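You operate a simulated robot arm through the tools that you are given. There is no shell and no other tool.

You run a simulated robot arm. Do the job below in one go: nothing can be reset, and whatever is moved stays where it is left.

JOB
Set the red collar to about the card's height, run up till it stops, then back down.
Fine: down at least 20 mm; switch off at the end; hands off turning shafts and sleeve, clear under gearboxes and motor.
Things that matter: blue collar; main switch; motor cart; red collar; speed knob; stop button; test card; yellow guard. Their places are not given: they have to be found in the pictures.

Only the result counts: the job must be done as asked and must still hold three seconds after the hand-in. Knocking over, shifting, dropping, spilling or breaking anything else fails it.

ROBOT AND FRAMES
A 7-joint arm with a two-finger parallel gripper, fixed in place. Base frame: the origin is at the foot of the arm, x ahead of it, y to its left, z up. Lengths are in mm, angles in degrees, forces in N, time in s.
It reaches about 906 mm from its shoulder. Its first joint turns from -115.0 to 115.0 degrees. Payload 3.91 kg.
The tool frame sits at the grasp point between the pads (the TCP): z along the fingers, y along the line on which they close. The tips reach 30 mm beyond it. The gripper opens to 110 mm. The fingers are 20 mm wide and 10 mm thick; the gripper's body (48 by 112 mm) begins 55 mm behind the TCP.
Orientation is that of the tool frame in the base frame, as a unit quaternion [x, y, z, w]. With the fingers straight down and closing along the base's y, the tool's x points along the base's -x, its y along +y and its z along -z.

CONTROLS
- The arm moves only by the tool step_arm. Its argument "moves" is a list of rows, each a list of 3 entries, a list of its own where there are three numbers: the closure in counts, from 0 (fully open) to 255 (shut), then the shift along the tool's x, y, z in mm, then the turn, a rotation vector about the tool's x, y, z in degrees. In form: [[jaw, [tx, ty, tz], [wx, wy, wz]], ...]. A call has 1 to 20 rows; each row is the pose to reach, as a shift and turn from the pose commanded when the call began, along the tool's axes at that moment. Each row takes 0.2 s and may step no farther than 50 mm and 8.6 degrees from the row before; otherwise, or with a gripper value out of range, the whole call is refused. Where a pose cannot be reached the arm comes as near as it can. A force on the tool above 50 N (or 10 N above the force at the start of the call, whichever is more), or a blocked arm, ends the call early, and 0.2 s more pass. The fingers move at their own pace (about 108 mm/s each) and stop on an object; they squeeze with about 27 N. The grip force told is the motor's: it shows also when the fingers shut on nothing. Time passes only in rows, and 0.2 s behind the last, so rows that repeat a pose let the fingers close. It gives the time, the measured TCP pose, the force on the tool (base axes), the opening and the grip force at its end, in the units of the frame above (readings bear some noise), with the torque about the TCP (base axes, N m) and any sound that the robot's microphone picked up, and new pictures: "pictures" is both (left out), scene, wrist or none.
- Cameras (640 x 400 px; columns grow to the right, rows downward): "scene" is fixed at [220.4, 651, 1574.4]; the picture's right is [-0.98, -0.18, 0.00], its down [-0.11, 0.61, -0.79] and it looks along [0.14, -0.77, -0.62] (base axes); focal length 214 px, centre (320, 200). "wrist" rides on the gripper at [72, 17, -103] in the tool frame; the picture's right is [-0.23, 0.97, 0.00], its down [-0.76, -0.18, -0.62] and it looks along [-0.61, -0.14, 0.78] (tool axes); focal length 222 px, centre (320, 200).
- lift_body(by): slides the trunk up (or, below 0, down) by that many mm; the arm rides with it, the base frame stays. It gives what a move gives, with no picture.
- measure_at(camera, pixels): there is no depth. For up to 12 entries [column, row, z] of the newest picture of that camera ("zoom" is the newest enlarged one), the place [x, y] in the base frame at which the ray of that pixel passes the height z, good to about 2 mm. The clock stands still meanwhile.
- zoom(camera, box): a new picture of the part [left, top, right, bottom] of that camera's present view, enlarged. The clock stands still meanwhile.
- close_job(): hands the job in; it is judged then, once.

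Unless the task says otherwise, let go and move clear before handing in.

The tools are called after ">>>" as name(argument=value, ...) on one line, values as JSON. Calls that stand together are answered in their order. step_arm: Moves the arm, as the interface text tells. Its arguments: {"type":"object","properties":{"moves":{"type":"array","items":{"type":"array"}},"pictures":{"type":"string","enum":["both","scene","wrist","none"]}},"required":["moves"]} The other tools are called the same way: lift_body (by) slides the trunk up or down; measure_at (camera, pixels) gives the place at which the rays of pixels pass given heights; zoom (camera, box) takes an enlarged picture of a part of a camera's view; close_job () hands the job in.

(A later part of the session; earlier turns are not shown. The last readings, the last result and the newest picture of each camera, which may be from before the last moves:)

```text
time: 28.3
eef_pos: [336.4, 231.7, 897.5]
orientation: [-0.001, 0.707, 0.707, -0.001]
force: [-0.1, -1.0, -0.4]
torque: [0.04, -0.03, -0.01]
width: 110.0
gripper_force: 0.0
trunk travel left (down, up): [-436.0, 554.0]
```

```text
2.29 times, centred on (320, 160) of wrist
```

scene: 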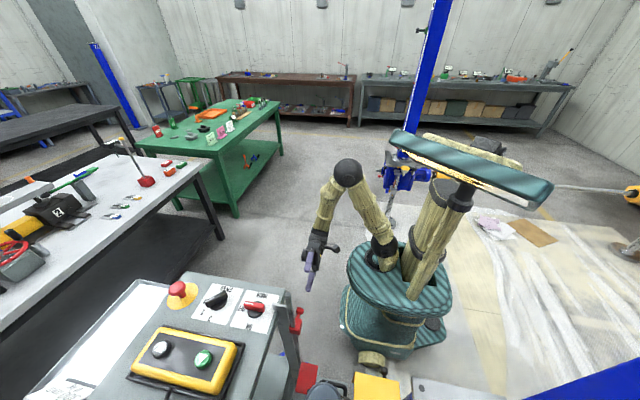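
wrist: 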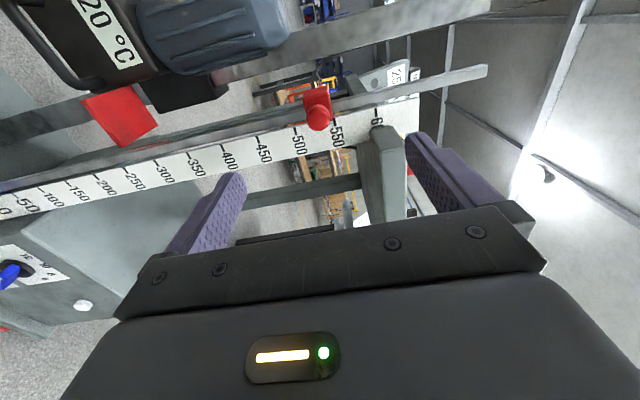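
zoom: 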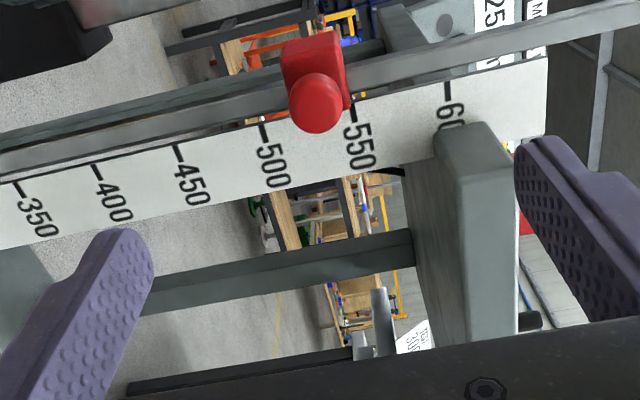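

From this side view the red block's centre lies at z ≈ 897, which reads about 550 on the scale, and its knob is at (338,360,897). I'll advance along +y so the open jaws straddle the knob.

>>> step_arm(moves=[[60, [0, 0, 30], [0, 0, 0]], [100, [0, 0, 60], [0, 0, 0]], [120, [-1, 0, 90], [0, 0, 0]], [120, [-1, 0, 108], [0, 0, 0]]], pictures="both")

>>> zoom(camera="wrist", box=[180, 80, 460, 240])

```text
time: 29.3
eef_pos: [337.6, 338.2, 897.1]
orientation: [-0.001, 0.707, 0.707, 0.0]
force: [0.0, 0.0, -0.6]
torque: [-0.01, -0.04, -0.04]
width: 58.3
gripper_force: 0.1
trunk travel left (down, up): [-436.0, 554.0]
```

scene: 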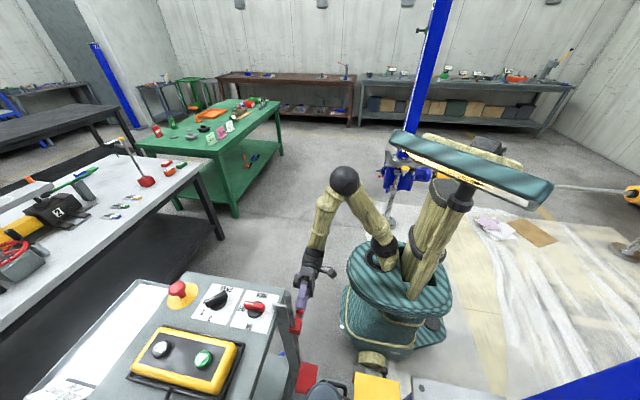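
wrist: 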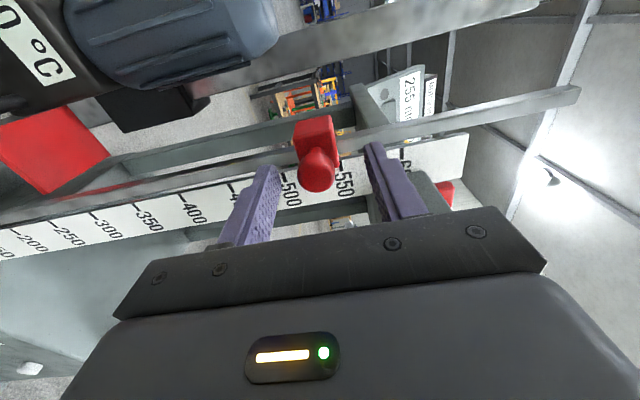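

```text
2.29 times, centred on (320, 160) of wrist
```

zoom: 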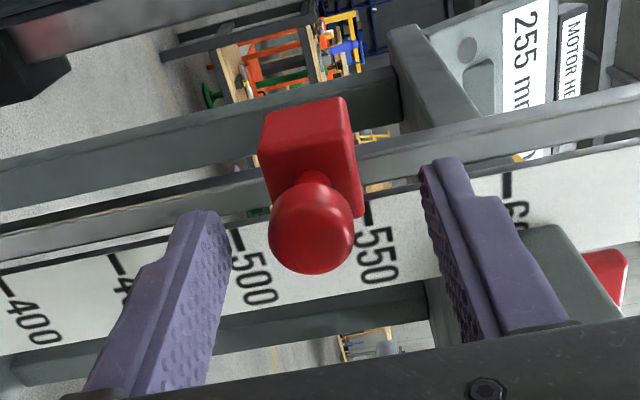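

The knob sits between the jaws, with knob centre at about (337.5, 358, 895). I'll advance 8 mm and close on it.

>>> step_arm(moves=[[120, [0, 0, 8], [0, 0, 0]], [180, [0, -2, 8], [0, 0, 0]], [255, [0, -2, 8], [0, 0, 0]], [255, [0, -2, 8], [0, 0, 0]]], pictures="wrist")

>>> zoom(camera="wrist", box=[180, 80, 460, 240])

```text
time: 30.3
eef_pos: [338.3, 347.5, 895.7]
orientation: [-0.001, 0.707, 0.707, -0.001]
force: [1.4, 1.7, 0.4]
torque: [0.0, 0.02, -0.04]
width: 22.9
gripper_force: 26.6
trunk travel left (down, up): [-436.0, 554.0]
```

wrist: 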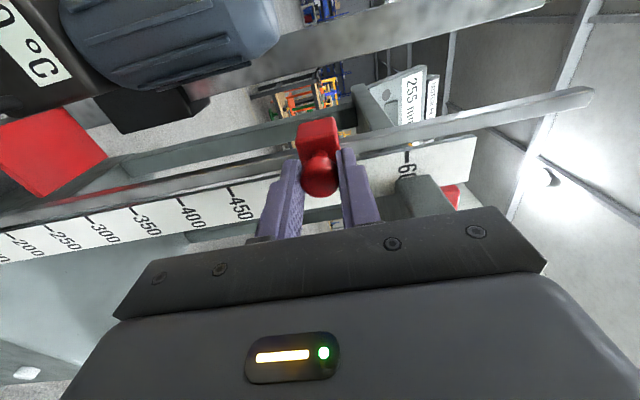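

```text
2.29 times, centred on (320, 160) of wrist
```

zoom: 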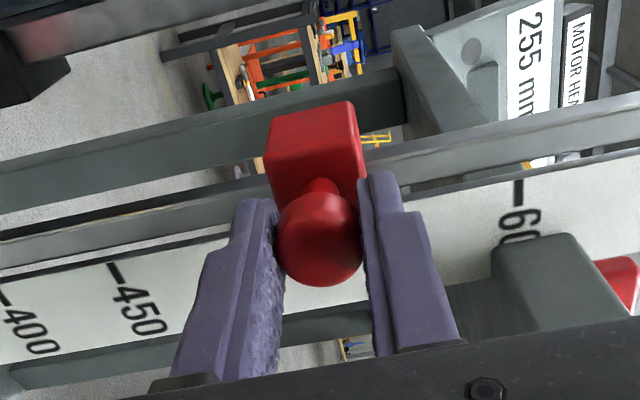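

The knob is gripped (width 22.9 mm, 26.6 N). I'll try sliding down 12 mm and watch the force.

>>> step_arm(moves=[[255, [0, -4, 0], [0, 0, 0]], [255, [0, -8, 0], [0, 0, 0]], [255, [0, -12, 0], [0, 0, 0]]], pictures="wrist")

>>> zoom(camera="wrist", box=[180, 80, 460, 240])

```text
time: 31.1
eef_pos: [337.8, 346.7, 884.7]
orientation: [0.001, 0.707, 0.707, 0.0]
force: [3.3, -6.2, 3.9]
torque: [0.04, 0.0, 0.04]
width: 22.9
gripper_force: 26.8
trunk travel left (down, up): [-436.0, 554.0]
```

wrist: 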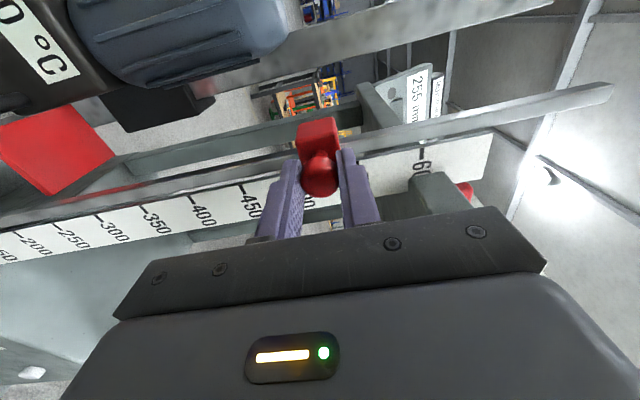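

```text
2.29 times, centred on (320, 160) of wrist
```

zoom: 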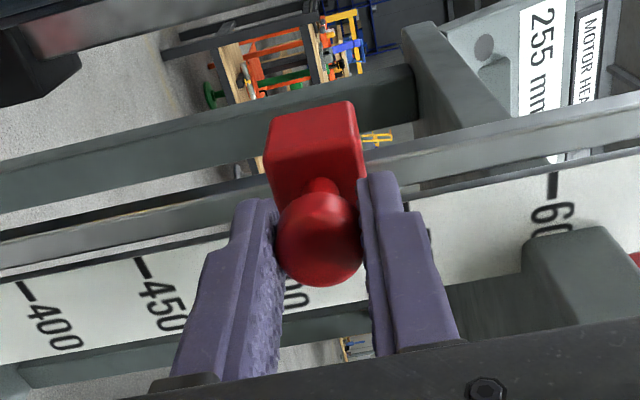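

The collar slides freely with the gripper (only about 4 N). I'll continue down most of the way in small rows and re-read the scale before the final setting.

>>> step_arm(moves=[[255, [0, -15, 0], [0, 0, 0]], [255, [0, -30, 0], [0, 0, 0]], [255, [0, -45, 0], [0, 0, 0]], [255, [0, -60, 0], [0, 0, 0]], [255, [0, -75, 0], [0, 0, 0]], [255, [0, -90, 0], [0, 0, 0]], [255, [0, -105, 0], [0, 0, 0]], [255, [0, -120, 0], [0, 0, 0]]], pictures="wrist")

```text
time: 32.9
eef_pos: [337.4, 347.8, 762.6]
orientation: [0.0, 0.707, 0.707, -0.001]
force: [3.0, -25.5, 2.9]
torque: [0.08, 0.14, 0.12]
width: 23.1
gripper_force: 27.0
trunk travel left (down, up): [-436.0, 554.0]
```

wrist: 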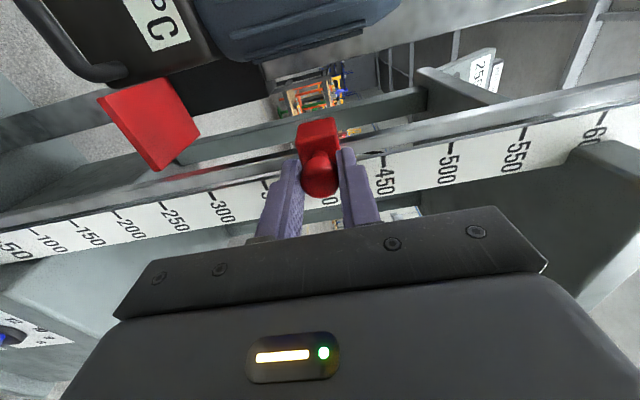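

The collar is near 415 now, with a −25 N push along y, so I'll ease back 2 mm while continuing down 100 mm.

>>> step_arm(moves=[[255, [0, -5, -1], [0, 0, 0]], [255, [0, -15, -2], [0, 0, 0]], [255, [0, -30, -2], [0, 0, 0]], [255, [0, -45, -2], [0, 0, 0]], [255, [0, -60, -2], [0, 0, 0]], [255, [0, -75, -2], [0, 0, 0]], [255, [0, -90, -2], [0, 0, 0]], [255, [0, -100, -2], [0, 0, 0]]], pictures="wrist")

>>> zoom(camera="wrist", box=[180, 80, 460, 240])

```text
time: 34.7
eef_pos: [337.9, 346.9, 662.9]
orientation: [0.0, 0.708, 0.707, -0.001]
force: [1.9, 16.3, 3.7]
torque: [0.07, 0.02, 0.11]
width: 23.0
gripper_force: 27.2
trunk travel left (down, up): [-436.0, 554.0]
```

wrist: 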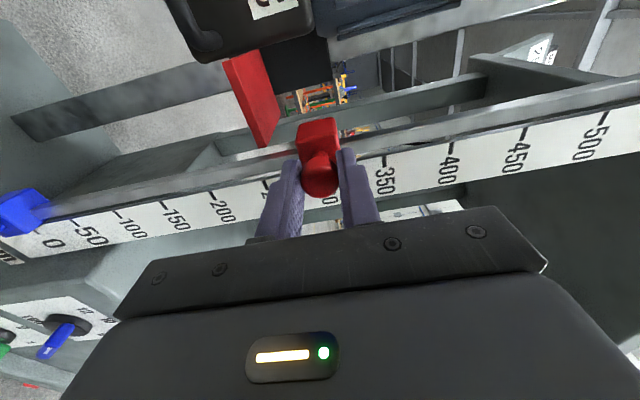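

```text
2.29 times, centred on (320, 160) of wrist
```

zoom: 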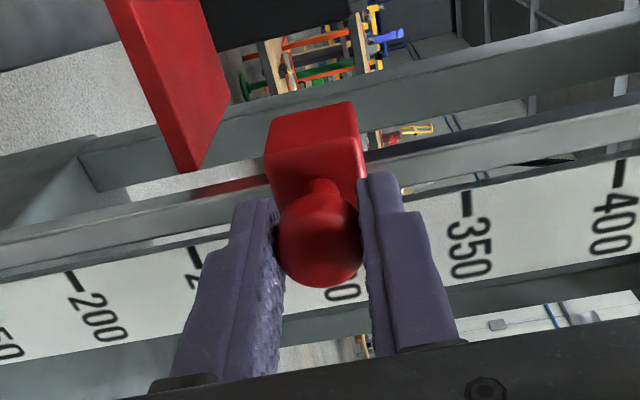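

The collar should be near 315 now. To pin down the scale against height exactly, I'll measure tick marks and the collar in this close-up at trial heights.

>>> measure_at(camera="zoom", pixels=[[467, 203, 697], [467, 203, 704], [467, 203, 710], [70, 282, 547], [70, 282, 554], [70, 282, 560], [620, 172, 747], [620, 172, 754], [620, 172, 760], [318, 240, 663], [160, 140, 612], [160, 140, 600]])

>>> zoom(camera="wrist", box=[0, 80, 280, 280])

```text
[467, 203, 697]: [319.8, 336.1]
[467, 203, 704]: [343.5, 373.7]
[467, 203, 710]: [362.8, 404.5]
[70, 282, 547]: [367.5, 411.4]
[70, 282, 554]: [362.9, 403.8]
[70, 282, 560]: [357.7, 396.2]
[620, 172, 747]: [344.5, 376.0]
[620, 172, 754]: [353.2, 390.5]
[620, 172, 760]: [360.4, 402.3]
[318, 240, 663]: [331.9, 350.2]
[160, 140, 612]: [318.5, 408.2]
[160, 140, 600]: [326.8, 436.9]
```

```text
2.00 times, centred on (140, 180) of wrist
```

zoom: 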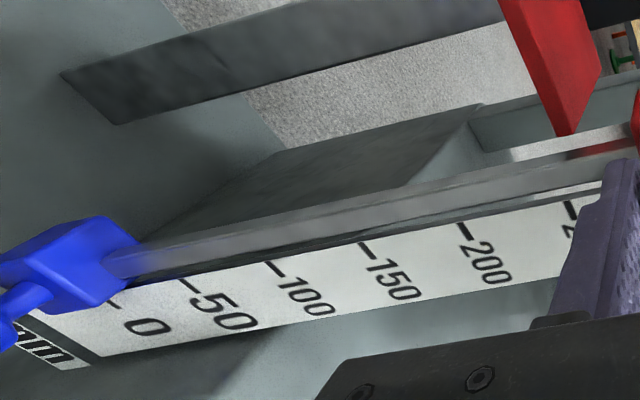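

Using these rays, the 350 tick lies at z ≈ 708.8 and the 200 tick at 558.4, so the scale zero is really at z ≈ 358.5. My earlier from-above estimate was off. I'll measure the block's upper and lower edges and the flag for the true reading.

>>> zoom(camera="wrist", box=[220, 90, 400, 210])

>>> zoom(camera="scene", box=[270, 300, 370, 400])

```text
3.33 times, centred on (310, 150) of wrist
```

zoom: 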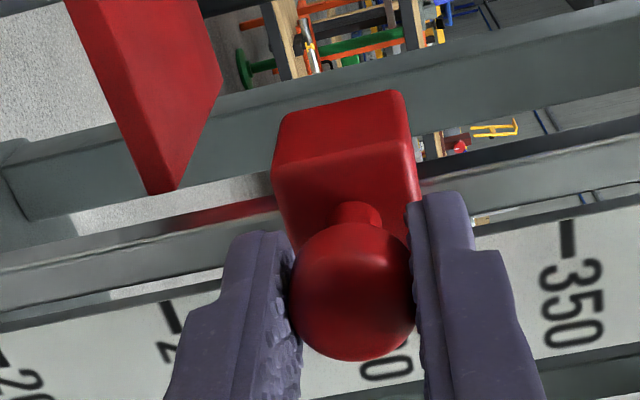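

```text
4.00 times, centred on (320, 350) of scene
```

zoom: 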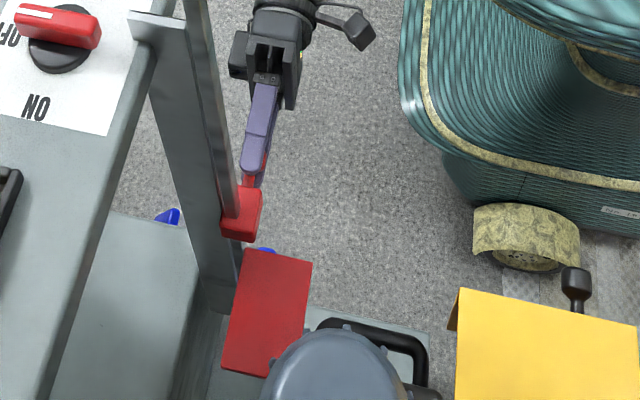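

>>> zoom(camera="wrist", box=[220, 90, 400, 210])

>>> measure_at(camera="zoom", pixels=[[273, 170, 645], [273, 170, 650], [418, 190, 675], [418, 190, 677], [351, 290, 663], [351, 290, 661], [148, 192, 604], [148, 192, 608], [175, 190, 608], [175, 190, 612], [220, 85, 612], [568, 240, 709]])

```text
3.33 times, centred on (310, 150) of wrist
```

zoom: 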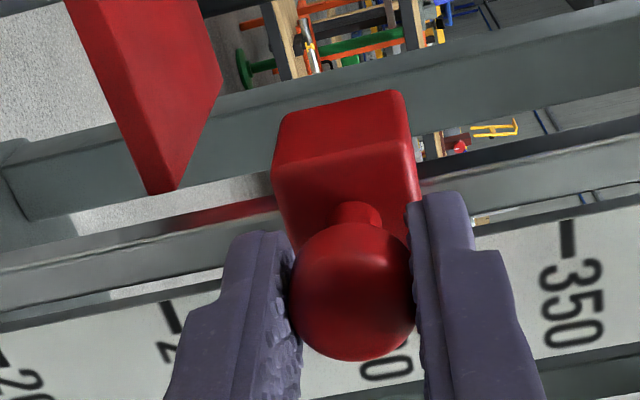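

```text
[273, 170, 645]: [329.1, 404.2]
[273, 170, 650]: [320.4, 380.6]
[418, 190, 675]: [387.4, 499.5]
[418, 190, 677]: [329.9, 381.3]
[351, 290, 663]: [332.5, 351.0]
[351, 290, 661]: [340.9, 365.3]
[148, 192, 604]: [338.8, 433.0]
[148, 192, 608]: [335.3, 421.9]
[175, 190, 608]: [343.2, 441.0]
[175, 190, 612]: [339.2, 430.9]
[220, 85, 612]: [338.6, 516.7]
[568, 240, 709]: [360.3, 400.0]
```

>>> zoom(camera="scene", box=[270, 300, 370, 400])

>>> measure_at(camera="zoom", pixels=[[224, 212, 677], [224, 234, 677], [256, 242, 650], [256, 242, 677], [262, 190, 677], [245, 250, 615], [312, 262, 615], [222, 368, 615], [264, 378, 615], [303, 330, 615], [240, 215, 677]])

```text
4.00 times, centred on (320, 350) of scene
```

zoom: 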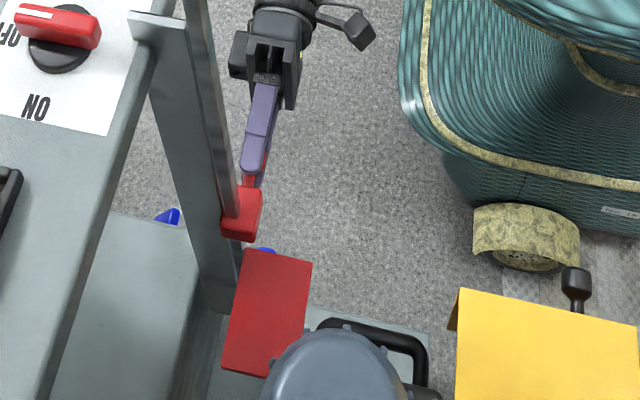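

```text
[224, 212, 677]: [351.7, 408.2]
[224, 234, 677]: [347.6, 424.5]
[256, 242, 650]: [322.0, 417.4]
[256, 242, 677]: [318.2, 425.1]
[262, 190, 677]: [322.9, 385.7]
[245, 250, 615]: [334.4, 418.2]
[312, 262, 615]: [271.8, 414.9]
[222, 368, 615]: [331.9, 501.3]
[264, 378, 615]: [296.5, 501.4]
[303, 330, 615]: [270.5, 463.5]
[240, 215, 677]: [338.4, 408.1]
```

Block centre is at z = 663.5 and the flag centre at z ≈ 611 for the displayed 255 mm, so 300 mm on the scale is z ≈ 656–657. I'll lower the collar another 6.5 mm, then open the jaws and re-check.

>>> step_arm(moves=[[255, [0, -3, 1], [0, 0, 0]], [255, [0, -6.5, 1], [0, 0, 0]], [255, [0, -6.5, 1], [0, 0, 0]]], pictures="none")

>>> step_arm(moves=[[150, [0, 0, 0], [0, 0, 0]], [120, [0, 0, 0], [0, 0, 0]], [110, [0, 0, 0], [0, 0, 0]]], pictures="wrist")

>>> zoom(camera="wrist", box=[180, 80, 460, 240])

```text
time: 35.5
eef_pos: [337.7, 346.2, 656.8]
orientation: [0.0, 0.708, 0.706, 0.0]
force: [3.3, 0.1, 4.4]
torque: [0.02, 0.03, -0.16]
width: 23.3
gripper_force: 26.8
trunk travel left (down, up): [-436.0, 554.0]
```

```text
time: 36.3
eef_pos: [336.4, 345.6, 656.0]
orientation: [0.0, 0.707, 0.707, 0.0]
force: [0.2, -0.2, -0.5]
torque: [0.02, -0.01, -0.02]
width: 62.7
gripper_force: 0.1
trunk travel left (down, up): [-436.0, 554.0]
```

wrist: 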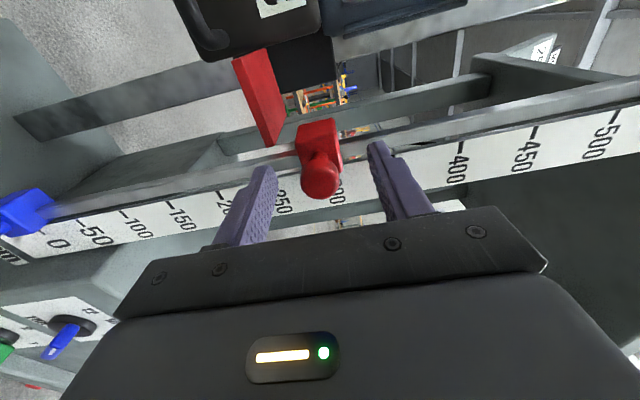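

```text
2.29 times, centred on (320, 160) of wrist
```

zoom: 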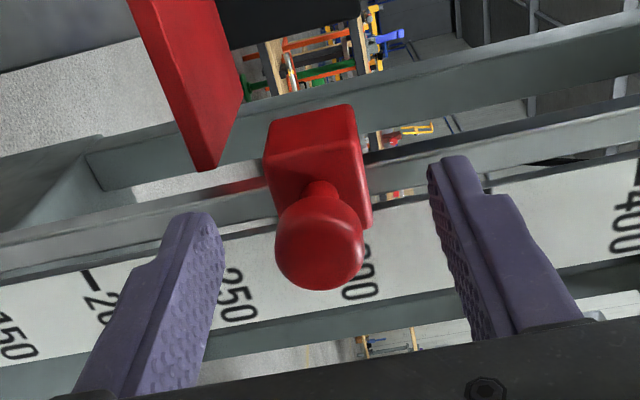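

The collar holds its place with the jaws open. I'll back away along −y and check the reading from farther out.

>>> step_arm(moves=[[110, [0, 0, -20], [0, 0, 0]], [110, [0, -5, -50], [0, 0, 0]], [60, [0, -15, -80], [0, 0, 0]], [0, [0, -17, -110], [0, 0, 0]]], pictures="wrist")

>>> zoom(camera="wrist", box=[200, 60, 400, 200])

```text
time: 37.3
eef_pos: [336.8, 235.0, 639.5]
orientation: [-0.001, 0.707, 0.707, -0.001]
force: [0.1, 0.3, -0.3]
torque: [0.02, -0.01, 0.0]
width: 110.2
gripper_force: 0.1
trunk travel left (down, up): [-436.0, 554.0]
```

wrist: 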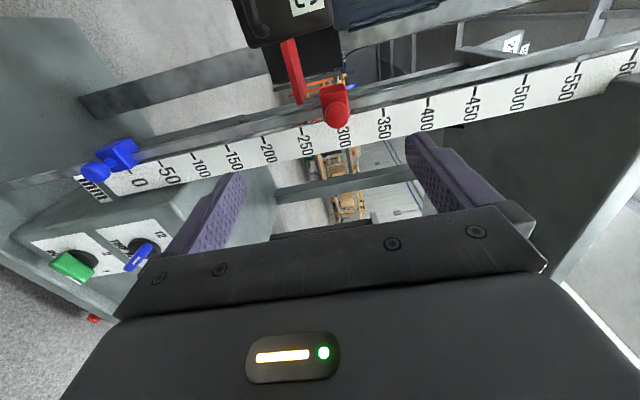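

```text
2.86 times, centred on (300, 130) of wrist
```

zoom: 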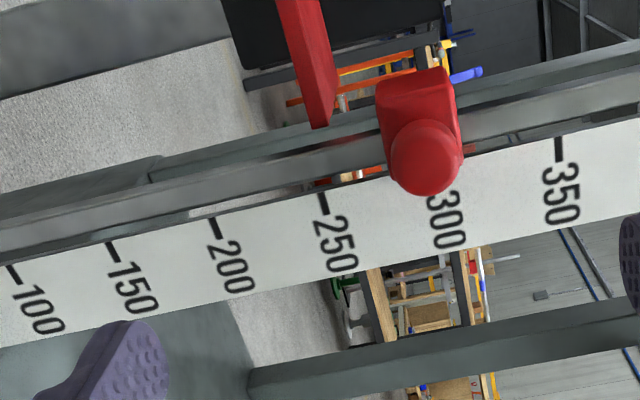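

Seen level with the collar, the ticks are 250 at zoomed (322,203) and 350 at (558,148). I'll measure these to check where 300 lies relative to the block.

>>> measure_at(camera="zoom", pixels=[[558, 148, 705], [558, 148, 710], [322, 203, 605], [322, 203, 610], [108, 253, 505], [108, 253, 510], [438, 172, 655], [438, 172, 660], [417, 110, 650], [384, 120, 643], [455, 100, 670], [425, 158, 655]])

```text
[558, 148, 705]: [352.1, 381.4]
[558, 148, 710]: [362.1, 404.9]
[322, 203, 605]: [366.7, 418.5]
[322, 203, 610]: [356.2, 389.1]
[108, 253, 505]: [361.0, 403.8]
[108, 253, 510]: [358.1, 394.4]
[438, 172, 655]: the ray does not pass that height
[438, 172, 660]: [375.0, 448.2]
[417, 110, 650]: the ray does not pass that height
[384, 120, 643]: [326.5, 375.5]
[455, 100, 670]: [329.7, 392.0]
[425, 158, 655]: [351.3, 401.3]
```

The collar reads about 298–300 on the scale, which is good. I'll raise the trunk, turn the tool back to pointing down, and go inspect the main switch.

>>> lift_body(by=520)

>>> step_arm(moves=[[0, [0, 0, 0], [8.2, 0, 0]], [0, [0, 0, 0], [16.4, 0, 0]], [0, [0, 0, 0], [24.6, 0, 0]], [0, [0, 0, 0], [32.8, 0, 0]], [0, [0, 0, 0], [41, 0, 0]], [0, [0, 0, 0], [49.2, 0, 0]], [0, [0, 0, 0], [57.4, 0, 0]], [0, [0, 0, 0], [65.6, 0, 0]], [0, [0, 0, 0], [73.8, 0, 0]], [0, [0, 0, 0], [82, 0, 0]], [0, [0, 0, 0], [90, 0, 0]]])

```text
refused: 520 is not a number from -400 to 400
```

```text
time: 39.7
eef_pos: [336.7, 238.1, 639.9]
orientation: [-0.001, 1.0, -0.002, 0.001]
force: [-1.3, 0.3, 0.4]
torque: [-0.04, -0.09, 0.02]
width: 109.9
gripper_force: 0.0
trunk travel left (down, up): [-436.0, 554.0]
```

scene: 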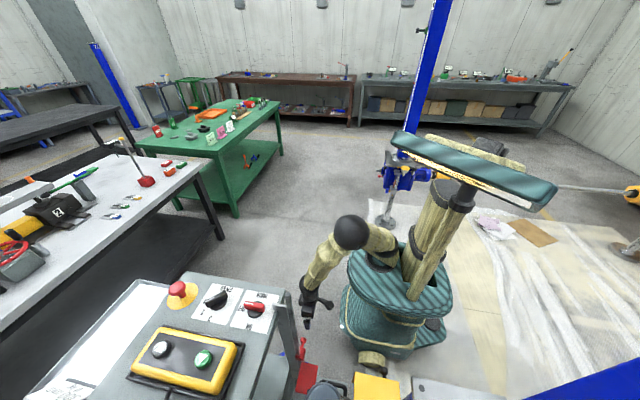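
wrist: 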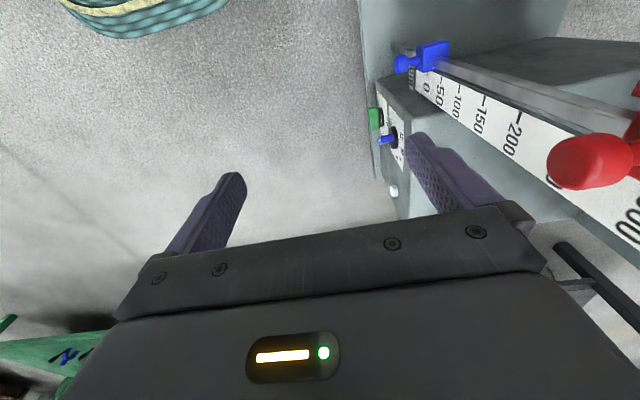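

The trunk lift was refused (400 mm is the limit), but the turn finished safely with TCP at (337,238,640). I'll raise the trunk in two steps.

>>> lift_body(by=400)

>>> lift_body(by=130)

>>> step_arm(moves=[[0, [0, 0, 0], [0, 0, 0]]])

```text
time: 43.5
eef_pos: [339.6, 238.2, 1040.5]
orientation: [-0.001, 1.0, 0.001, 0.001]
force: [-0.2, -1.1, 0.6]
torque: [0.02, 0.03, -0.02]
width: 110.1
gripper_force: 0.1
trunk travel left (down, up): [-836.0, 154.0]
```

```text
time: 45.1
eef_pos: [338.0, 237.7, 1170.1]
orientation: [-0.001, 1.0, 0.001, 0.0]
force: [0.1, 0.2, 0.1]
torque: [0.0, -0.03, 0.01]
width: 110.2
gripper_force: 0.0
trunk travel left (down, up): [-966.0, 24.0]
```

```text
time: 45.5
eef_pos: [338.2, 237.7, 1169.6]
orientation: [-0.001, 1.0, -0.001, 0.0]
force: [0.8, 0.4, 0.3]
torque: [0.01, -0.01, 0.01]
width: 110.0
gripper_force: 0.0
trunk travel left (down, up): [-966.0, 24.0]
```

scene: 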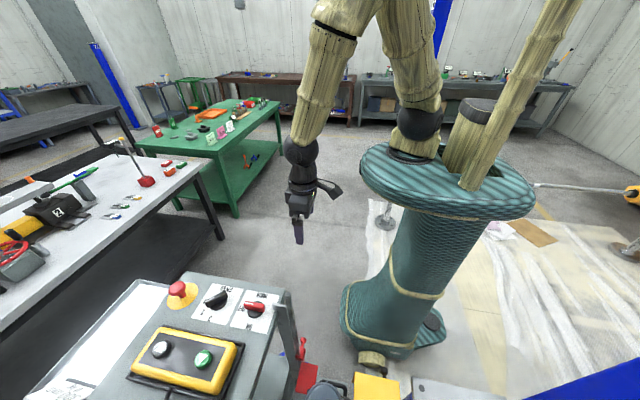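
wrist: 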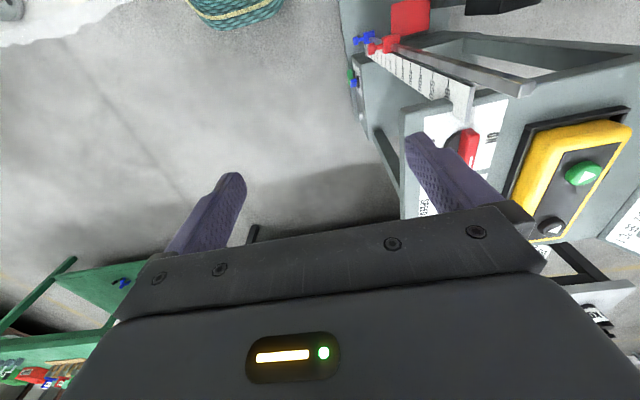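

The trunk is up with TCP at (338,238,1170). I'll shift toward +y to bring the main switch between the fingers for a clear view.

>>> step_arm(moves=[[0, [0, 45, 0], [0, 0, 0]], [0, [0, 90, 0], [0, 0, 0]], [0, [0, 125, 0], [0, 0, 0]]], pictures="wrist")

>>> zoom(camera="wrist", box=[250, 20, 480, 220])

```text
time: 46.3
eef_pos: [338.8, 365.1, 1169.6]
orientation: [-0.001, 1.0, 0.0, 0.0]
force: [1.2, -0.6, 0.0]
torque: [0.02, -0.02, 0.01]
width: 109.9
gripper_force: 0.0
trunk travel left (down, up): [-966.0, 24.0]
```

wrist: 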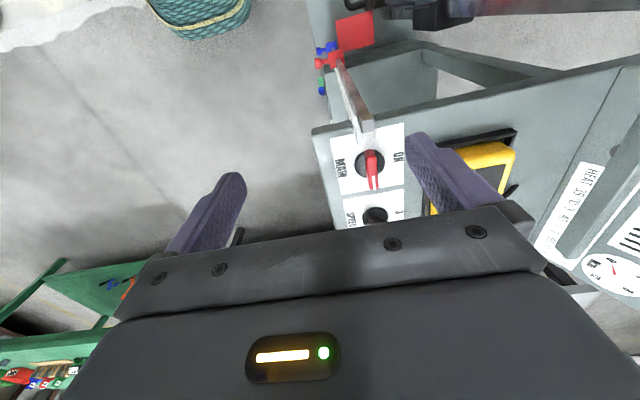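

```text
2.00 times, centred on (365, 120) of wrist
```

zoom: 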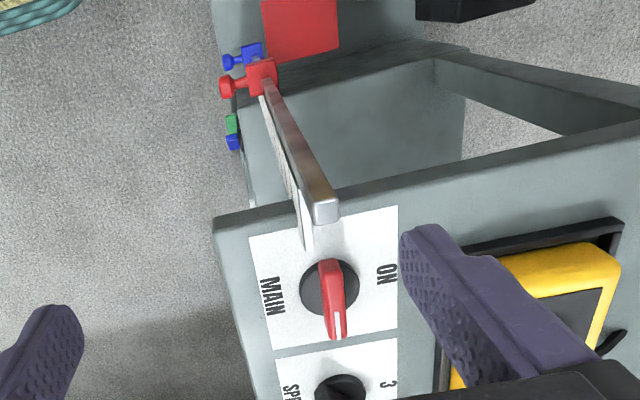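

The switch handle points toward +x (OFF) and "ON" is toward +y, so it needs about a 90° turn from +x to +y. I'll read the label and the console details before touching anything.

>>> zoom(camera="wrist", box=[520, 140, 640, 280])

>>> zoom(camera="wrist", box=[310, 110, 420, 230])

>>> measure_at(camera="wrist", pixels=[[372, 165, 1010], [372, 165, 990], [372, 165, 970], [371, 163, 980], [313, 130, 980], [637, 68, 1000], [363, 128, 985], [318, 128, 970]])

>>> measure_at(camera="scene", pixels=[[254, 307, 1010], [254, 307, 990], [254, 307, 970]])

>>> zoom(camera="scene", box=[200, 270, 320, 350])

```text
2.86 times, centred on (580, 210) of wrist
```

zoom: 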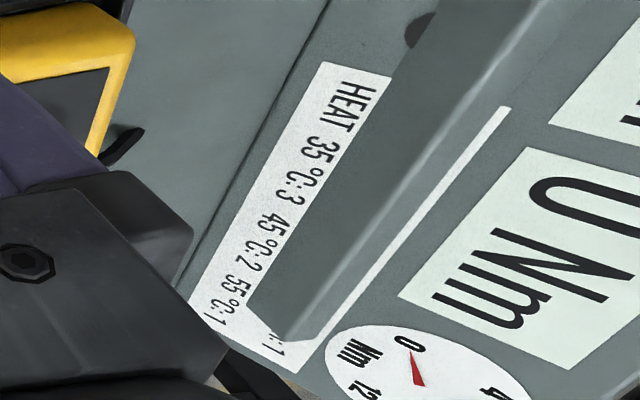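

```text
3.33 times, centred on (365, 170) of wrist
```

zoom: 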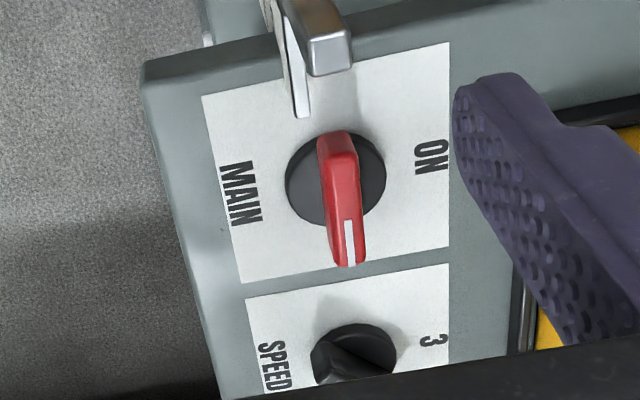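

```text
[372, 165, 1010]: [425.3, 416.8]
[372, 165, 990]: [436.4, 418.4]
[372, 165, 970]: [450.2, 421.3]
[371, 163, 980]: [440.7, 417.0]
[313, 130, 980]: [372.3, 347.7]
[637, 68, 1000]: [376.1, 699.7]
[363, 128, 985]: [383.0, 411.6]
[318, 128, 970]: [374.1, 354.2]
```

```text
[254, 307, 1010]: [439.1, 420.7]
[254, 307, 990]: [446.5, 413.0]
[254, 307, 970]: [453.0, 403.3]
```

```text
5.00 times, centred on (260, 310) of scene
```

zoom: 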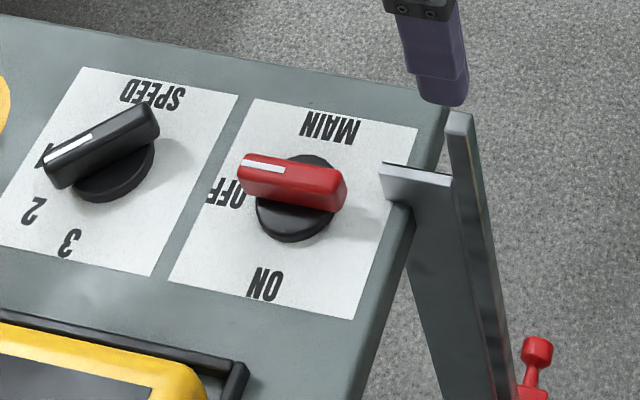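

The label's second line ends in ":1" and is hidden behind a ridge. I'll go up and across with closed fingers to look at it from a steeper angle.

>>> step_arm(moves=[[100, [-6, 24, -30], [0, 0, 0]], [200, [-12, 48, -60], [0, 0, 0]], [255, [-18, 74, -90], [0, 0, 0]], [255, [-25, 104, -120], [0, 0, 0]], [255, [-32, 134, -150], [0, 0, 0]], [255, [-39, 164, -180], [0, 0, 0]], [255, [-45, 190, -205], [0, 0, 0]], [255, [-51, 215, -230], [0, 0, 0]]], pictures="both")

>>> zoom(camera="wrist", box=[340, 60, 560, 220])

```text
time: 48.1
eef_pos: [389.0, 577.5, 1399.2]
orientation: [0.0, 1.0, -0.002, -0.002]
force: [0.0, 0.3, -0.4]
torque: [-0.04, 0.0, 0.02]
width: 0.1
gripper_force: 27.1
trunk travel left (down, up): [-966.0, 24.0]
```

scene: 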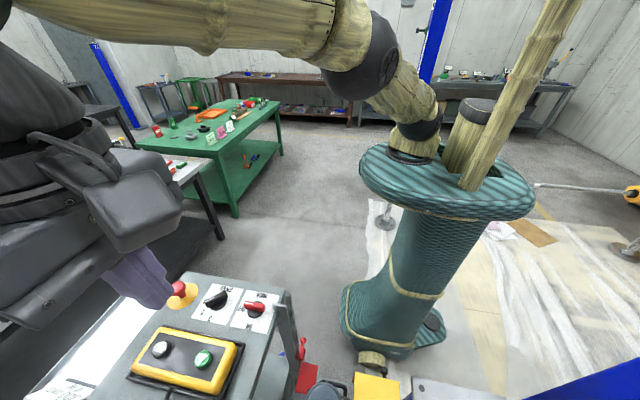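
wrist: 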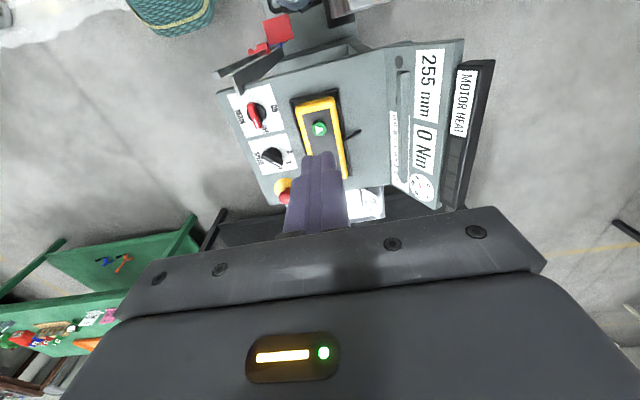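

```text
2.50 times, centred on (450, 140) of wrist
```

zoom: 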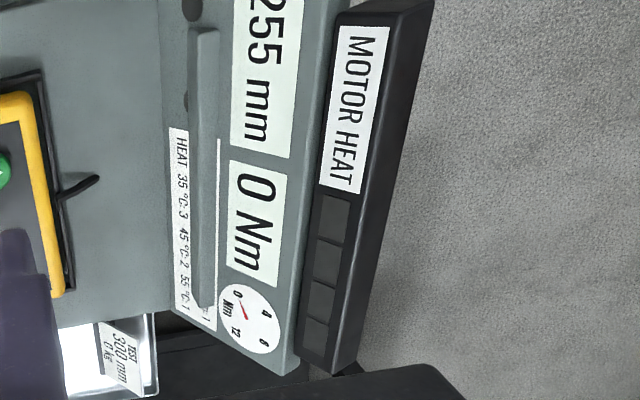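

>>> zoom(camera="wrist", box=[380, 100, 450, 200])

>>> zoom(camera="wrist", box=[210, 60, 350, 200])

```text
4.00 times, centred on (415, 150) of wrist
```

zoom: 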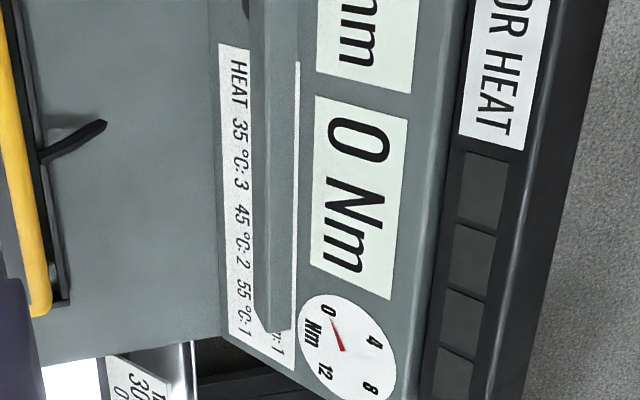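

```text
2.86 times, centred on (280, 130) of wrist
```

zoom: 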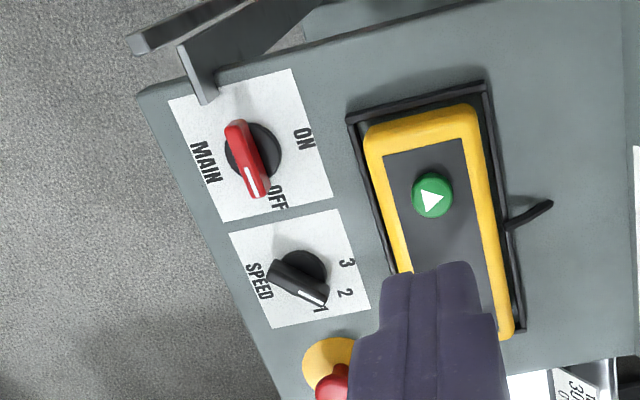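

The ridge still covers the second line, but the speed pointer clearly lines up with "2". Next I'll find the panel plane and the switch height by measuring matching points in both cameras.

>>> measure_at(camera="wrist", pixels=[[226.9, 95, 980], [226.9, 95, 1000], [284.2, 128.3, 980], [284.2, 128.3, 1000], [264.3, 174.8, 980], [264.3, 174.8, 1000], [258, 127, 1000], [258, 127, 1020], [249.4, 102.4, 1000], [249.4, 102.4, 1020]])

>>> measure_at(camera="scene", pixels=[[279, 295.6, 980], [279, 295.6, 1000], [230, 326.4, 980], [230, 326.4, 1000], [213, 283.6, 980], [213, 283.6, 1000], [245, 303, 1000], [245, 303, 1020], [264.4, 306, 1000], [264.4, 306, 1020]])

```text
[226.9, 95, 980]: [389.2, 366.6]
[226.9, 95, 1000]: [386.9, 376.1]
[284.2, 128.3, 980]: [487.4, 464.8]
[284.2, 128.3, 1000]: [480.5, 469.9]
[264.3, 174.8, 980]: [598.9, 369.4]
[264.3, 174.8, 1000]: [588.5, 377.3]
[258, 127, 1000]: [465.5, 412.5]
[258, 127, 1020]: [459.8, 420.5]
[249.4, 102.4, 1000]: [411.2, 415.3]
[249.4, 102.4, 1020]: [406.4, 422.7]
```

```text
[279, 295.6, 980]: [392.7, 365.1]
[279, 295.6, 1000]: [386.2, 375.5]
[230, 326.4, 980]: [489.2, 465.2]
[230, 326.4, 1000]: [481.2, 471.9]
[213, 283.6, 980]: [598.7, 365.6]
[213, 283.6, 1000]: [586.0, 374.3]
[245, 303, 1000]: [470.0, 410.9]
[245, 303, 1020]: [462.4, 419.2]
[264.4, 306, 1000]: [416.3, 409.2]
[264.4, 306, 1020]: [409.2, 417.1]
```

Combining views, the panel is level at z ≈ 984, and the main switch handle runs from x ≈ 411 to 466 at y ≈ 415, top z ≈ 1010, with its axis near (439,415.5). I'll go above it with half-open jaws.

>>> step_arm(moves=[[200, [-10, -40, 0], [0, 0, 0]], [139, [-20, -80, 0], [0, 0, 0]], [139, [-35, -120, 0], [0, 0, 0]], [139, [-50, -162, 0], [0, 0, 0]]], pictures="none")

>>> lift_body(by=-290)

>>> step_arm(moves=[[139, [0, 0, 0], [0, 0, 0]]])

```text
time: 49.1
eef_pos: [439.7, 410.6, 1401.8]
orientation: [-0.001, 1.0, 0.001, 0.001]
force: [0.2, 0.8, 0.2]
torque: [0.0, -0.02, -0.02]
width: 49.8
gripper_force: 0.1
trunk travel left (down, up): [-966.0, 24.0]
```

```text
time: 52.0
eef_pos: [438.4, 410.7, 1112.3]
orientation: [-0.001, 1.0, 0.0, 0.0]
force: [-0.2, -0.1, 0.7]
torque: [0.02, 0.02, -0.02]
width: 49.8
gripper_force: 0.1
trunk travel left (down, up): [-676.0, 314.0]
```

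```text
time: 52.4
eef_pos: [440.4, 411.9, 1112.2]
orientation: [0.0, 1.0, 0.0, -0.001]
force: [0.3, 0.9, 0.6]
torque: [0.01, -0.01, 0.05]
width: 50.0
gripper_force: 0.0
trunk travel left (down, up): [-676.0, 314.0]
```

scene: 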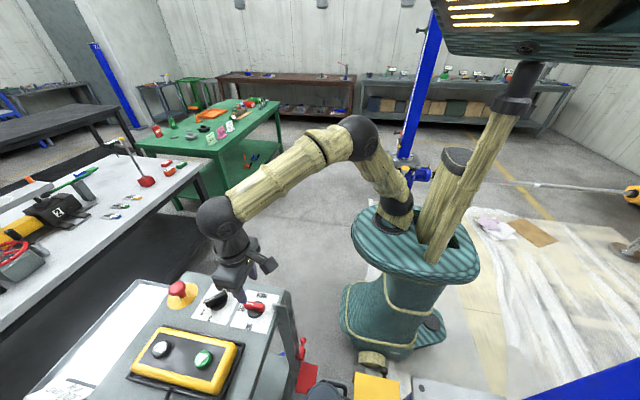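
wrist: 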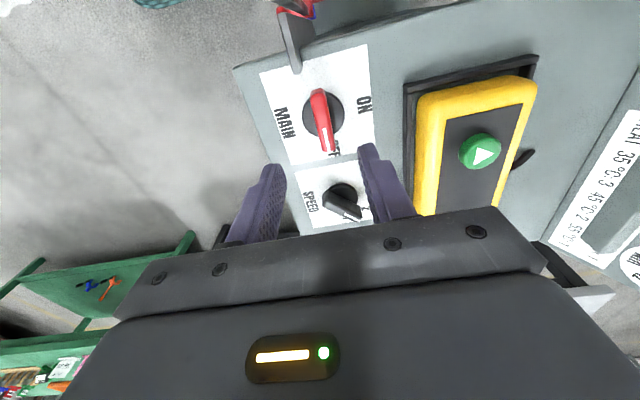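

The red handle is clearly visible at wrist (322,120). I'll measure its ends at its top height.

>>> zoom(camera="wrist", box=[250, 50, 400, 240])

>>> measure_at(camera="wrist", pixels=[[328, 149, 1010], [317, 92, 1010], [325, 115, 992], [323, 120, 1010], [480, 150, 1030], [480, 150, 1040], [341, 193, 992]])

```text
2.11 times, centred on (325, 145) of wrist
```

zoom: 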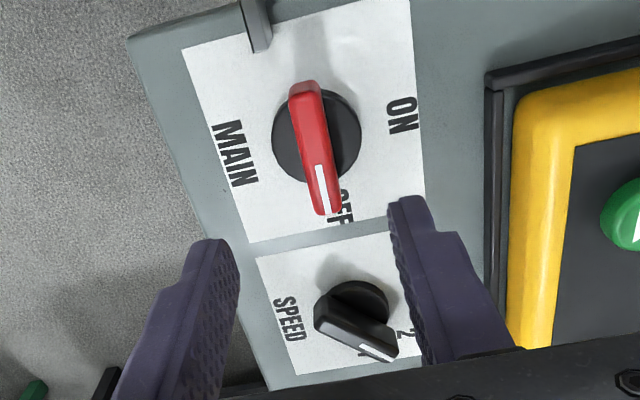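

```text
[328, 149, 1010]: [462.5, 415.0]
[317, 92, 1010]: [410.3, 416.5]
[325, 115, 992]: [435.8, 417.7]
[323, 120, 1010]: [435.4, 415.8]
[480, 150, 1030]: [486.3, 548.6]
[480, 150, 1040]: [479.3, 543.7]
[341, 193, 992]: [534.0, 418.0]
```

Handle centre is about (437,416). I'll descend in steps with the jaws straddling it along y, stopping first with the tips just above the handle.

>>> step_arm(moves=[[139, [1, 2, 20], [0, 0, 0]], [139, [2, 4, 40], [0, 0, 0]], [139, [2, 4.5, 60], [0, 0, 0]]], pictures="wrist")

>>> zoom(camera="wrist", box=[230, 70, 420, 240])

```text
time: 53.2
eef_pos: [437.9, 417.4, 1050.9]
orientation: [-0.001, 1.0, 0.0, 0.001]
force: [-0.4, 0.0, -0.2]
torque: [0.0, 0.02, 0.0]
width: 50.0
gripper_force: 0.0
trunk travel left (down, up): [-676.0, 314.0]
```

wrist: 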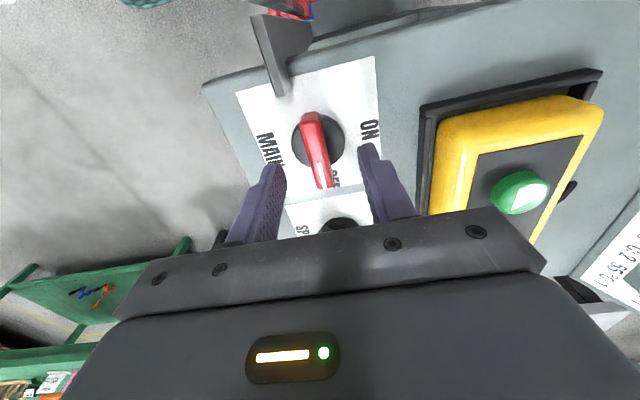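

```text
2.35 times, centred on (325, 155) of wrist
```

zoom: 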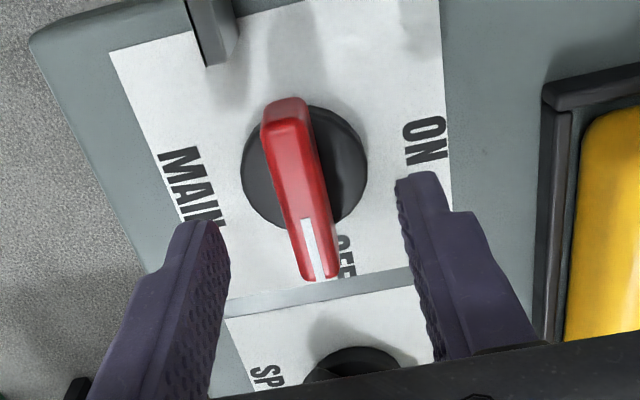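

>>> measure_at(camera="zoom", pixels=[[320, 272, 1010], [288, 103, 1010], [300, 180, 1010], [335, 190, 992], [245, 185, 990], [366, 165, 990], [320, 272, 1005], [288, 103, 1005]])

>>> measure_at(camera="scene", pixels=[[245, 303, 1010], [264.4, 306, 1010]])

```text
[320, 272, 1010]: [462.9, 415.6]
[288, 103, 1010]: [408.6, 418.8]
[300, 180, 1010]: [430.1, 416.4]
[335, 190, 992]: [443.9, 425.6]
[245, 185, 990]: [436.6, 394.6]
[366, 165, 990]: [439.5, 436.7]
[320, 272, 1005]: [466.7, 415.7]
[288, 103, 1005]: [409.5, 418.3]
```

```text
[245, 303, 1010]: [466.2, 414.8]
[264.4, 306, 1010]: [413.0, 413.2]
```

The dial disc spans y 394.6–436.7, so the axis is at about (438,415.7). I'll descend 22 mm and close on the handle.

>>> step_arm(moves=[[139, [0, -1, 11], [0, 0, 0]], [139, [0, -1.5, 22], [0, 0, 0]], [190, [0, -1.5, 22], [0, 0, 0]], [230, [0, -1.5, 22], [0, 0, 0]], [255, [0, -1.5, 22], [0, 0, 0]]], pictures="wrist")

>>> zoom(camera="wrist", box=[230, 70, 420, 240])

```text
time: 54.4
eef_pos: [438.2, 415.2, 1030.5]
orientation: [-0.001, 1.0, 0.0, 0.0]
force: [1.0, 0.7, 0.1]
torque: [0.11, -0.24, -0.06]
width: 13.8
gripper_force: 27.4
trunk travel left (down, up): [-676.0, 314.0]
```

wrist: 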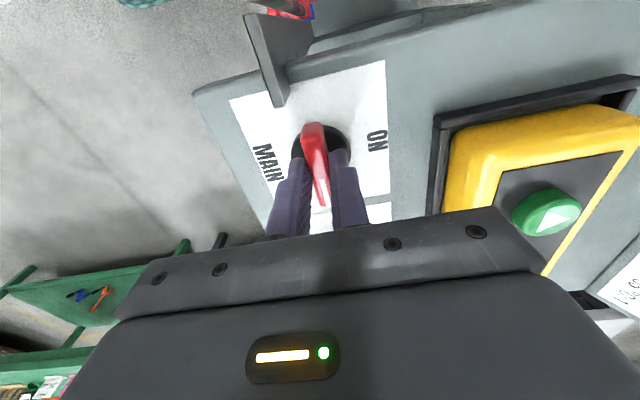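

```text
2.35 times, centred on (325, 155) of wrist
```

zoom: 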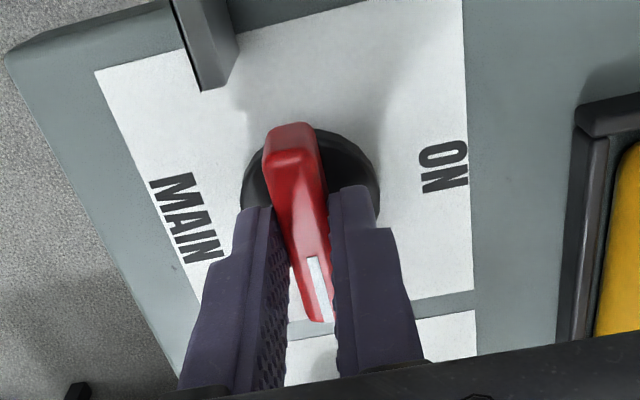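

The handle is gripped (13.8 mm). I'll turn it from +x toward +y about the tool axis in small rows and listen for the switch.

>>> step_arm(moves=[[255, [0, 0, 0], [0, 0, -8]], [255, [0, 0, 0], [0, 0, -16]], [255, [0, 0, 0], [0, 0, -24]], [255, [0, 0, 0], [0, 0, -32]], [255, [0, 0, 0], [0, 0, -40]], [255, [0, 0, 0], [0, 0, -48]], [255, [0, 0, 0], [0, 0, -56]], [255, [0, 0, 0], [0, 0, -64]], [255, [0, 0, 0], [0, 0, -72]], [255, [0, 0, 0], [0, 0, -80]]])

```text
time: 56.6
eef_pos: [438.7, 412.8, 1028.7]
orientation: [-0.644, 0.765, 0.0, -0.001]
force: [8.4, -13.3, 0.1]
torque: [0.24, -0.24, -0.08]
width: 14.0
gripper_force: 27.2
trunk travel left (down, up): [-676.0, 314.0]
```

scene: 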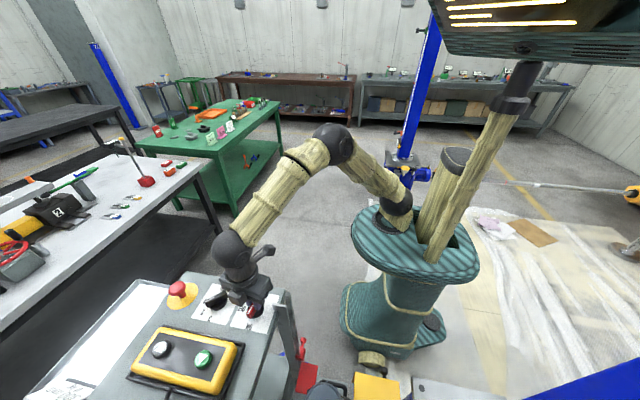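
wrist: 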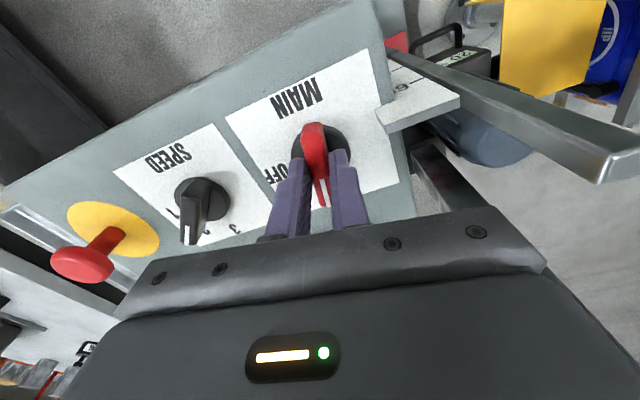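

The handle has turned 80° with the jaws. I'll finish the last 10° and see if the ON state shows.

>>> step_arm(moves=[[255, [0, 0, 0], [0, 0, -5]], [255, [0, 0, 0], [0, 0, -10]], [255, [0, 0, 0], [0, 0, -12]]], pictures="wrist")

>>> zoom(camera="wrist", box=[60, 40, 460, 260])

```text
time: 57.4
eef_pos: [440.2, 411.8, 1030.9]
orientation: [0.719, -0.695, 0.0, 0.0]
force: [18.9, -9.3, 4.5]
torque: [-0.49, -0.38, -0.72]
width: 14.3
gripper_force: 27.1
trunk travel left (down, up): [-676.0, 314.0]
```

wrist: 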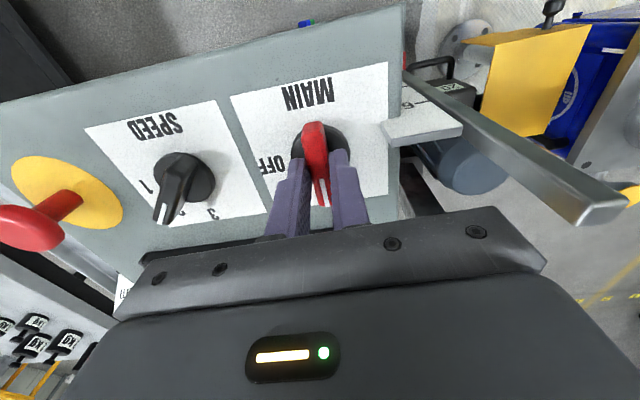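

```text
1.60 times, centred on (260, 150) of wrist
```

zoom: 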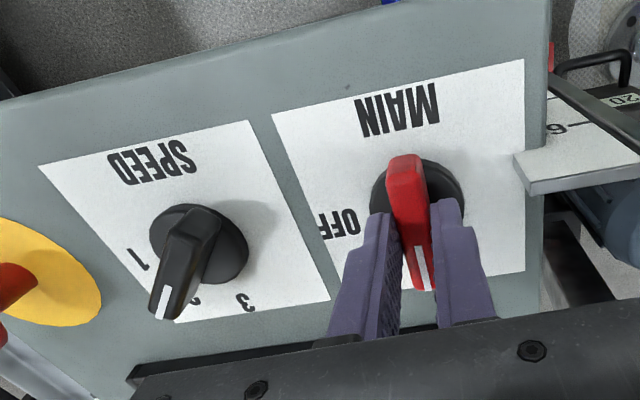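

The handle now points at ON (+y), and the −0.72 N·m torque shows it is at its stop. I'll open the jaws and lift off.

>>> step_arm(moves=[[180, [0, 0, 0], [0, 0, -10]], [139, [0, 0, 0], [0, 0, -10]], [139, [0, 0, -20], [0, 0, -10]], [139, [0, 0, -50], [0, 0, -10]], [139, [0, 0, -90], [0, 0, -10]]])

>>> zoom(camera="scene", box=[120, 260, 320, 400])

```text
refused: row 1 steps farther than a row can; nothing moved
```

```text
2.86 times, centred on (220, 330) of scene
```

zoom: 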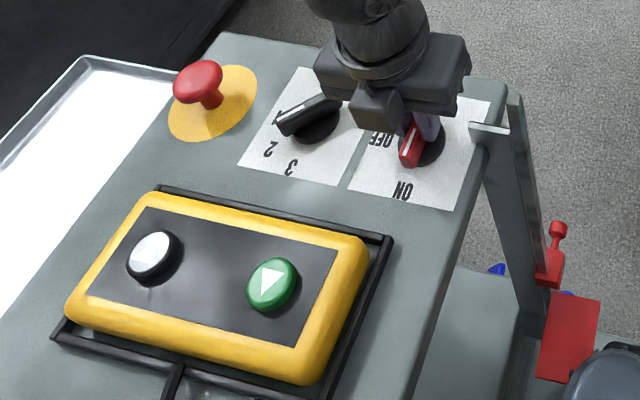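

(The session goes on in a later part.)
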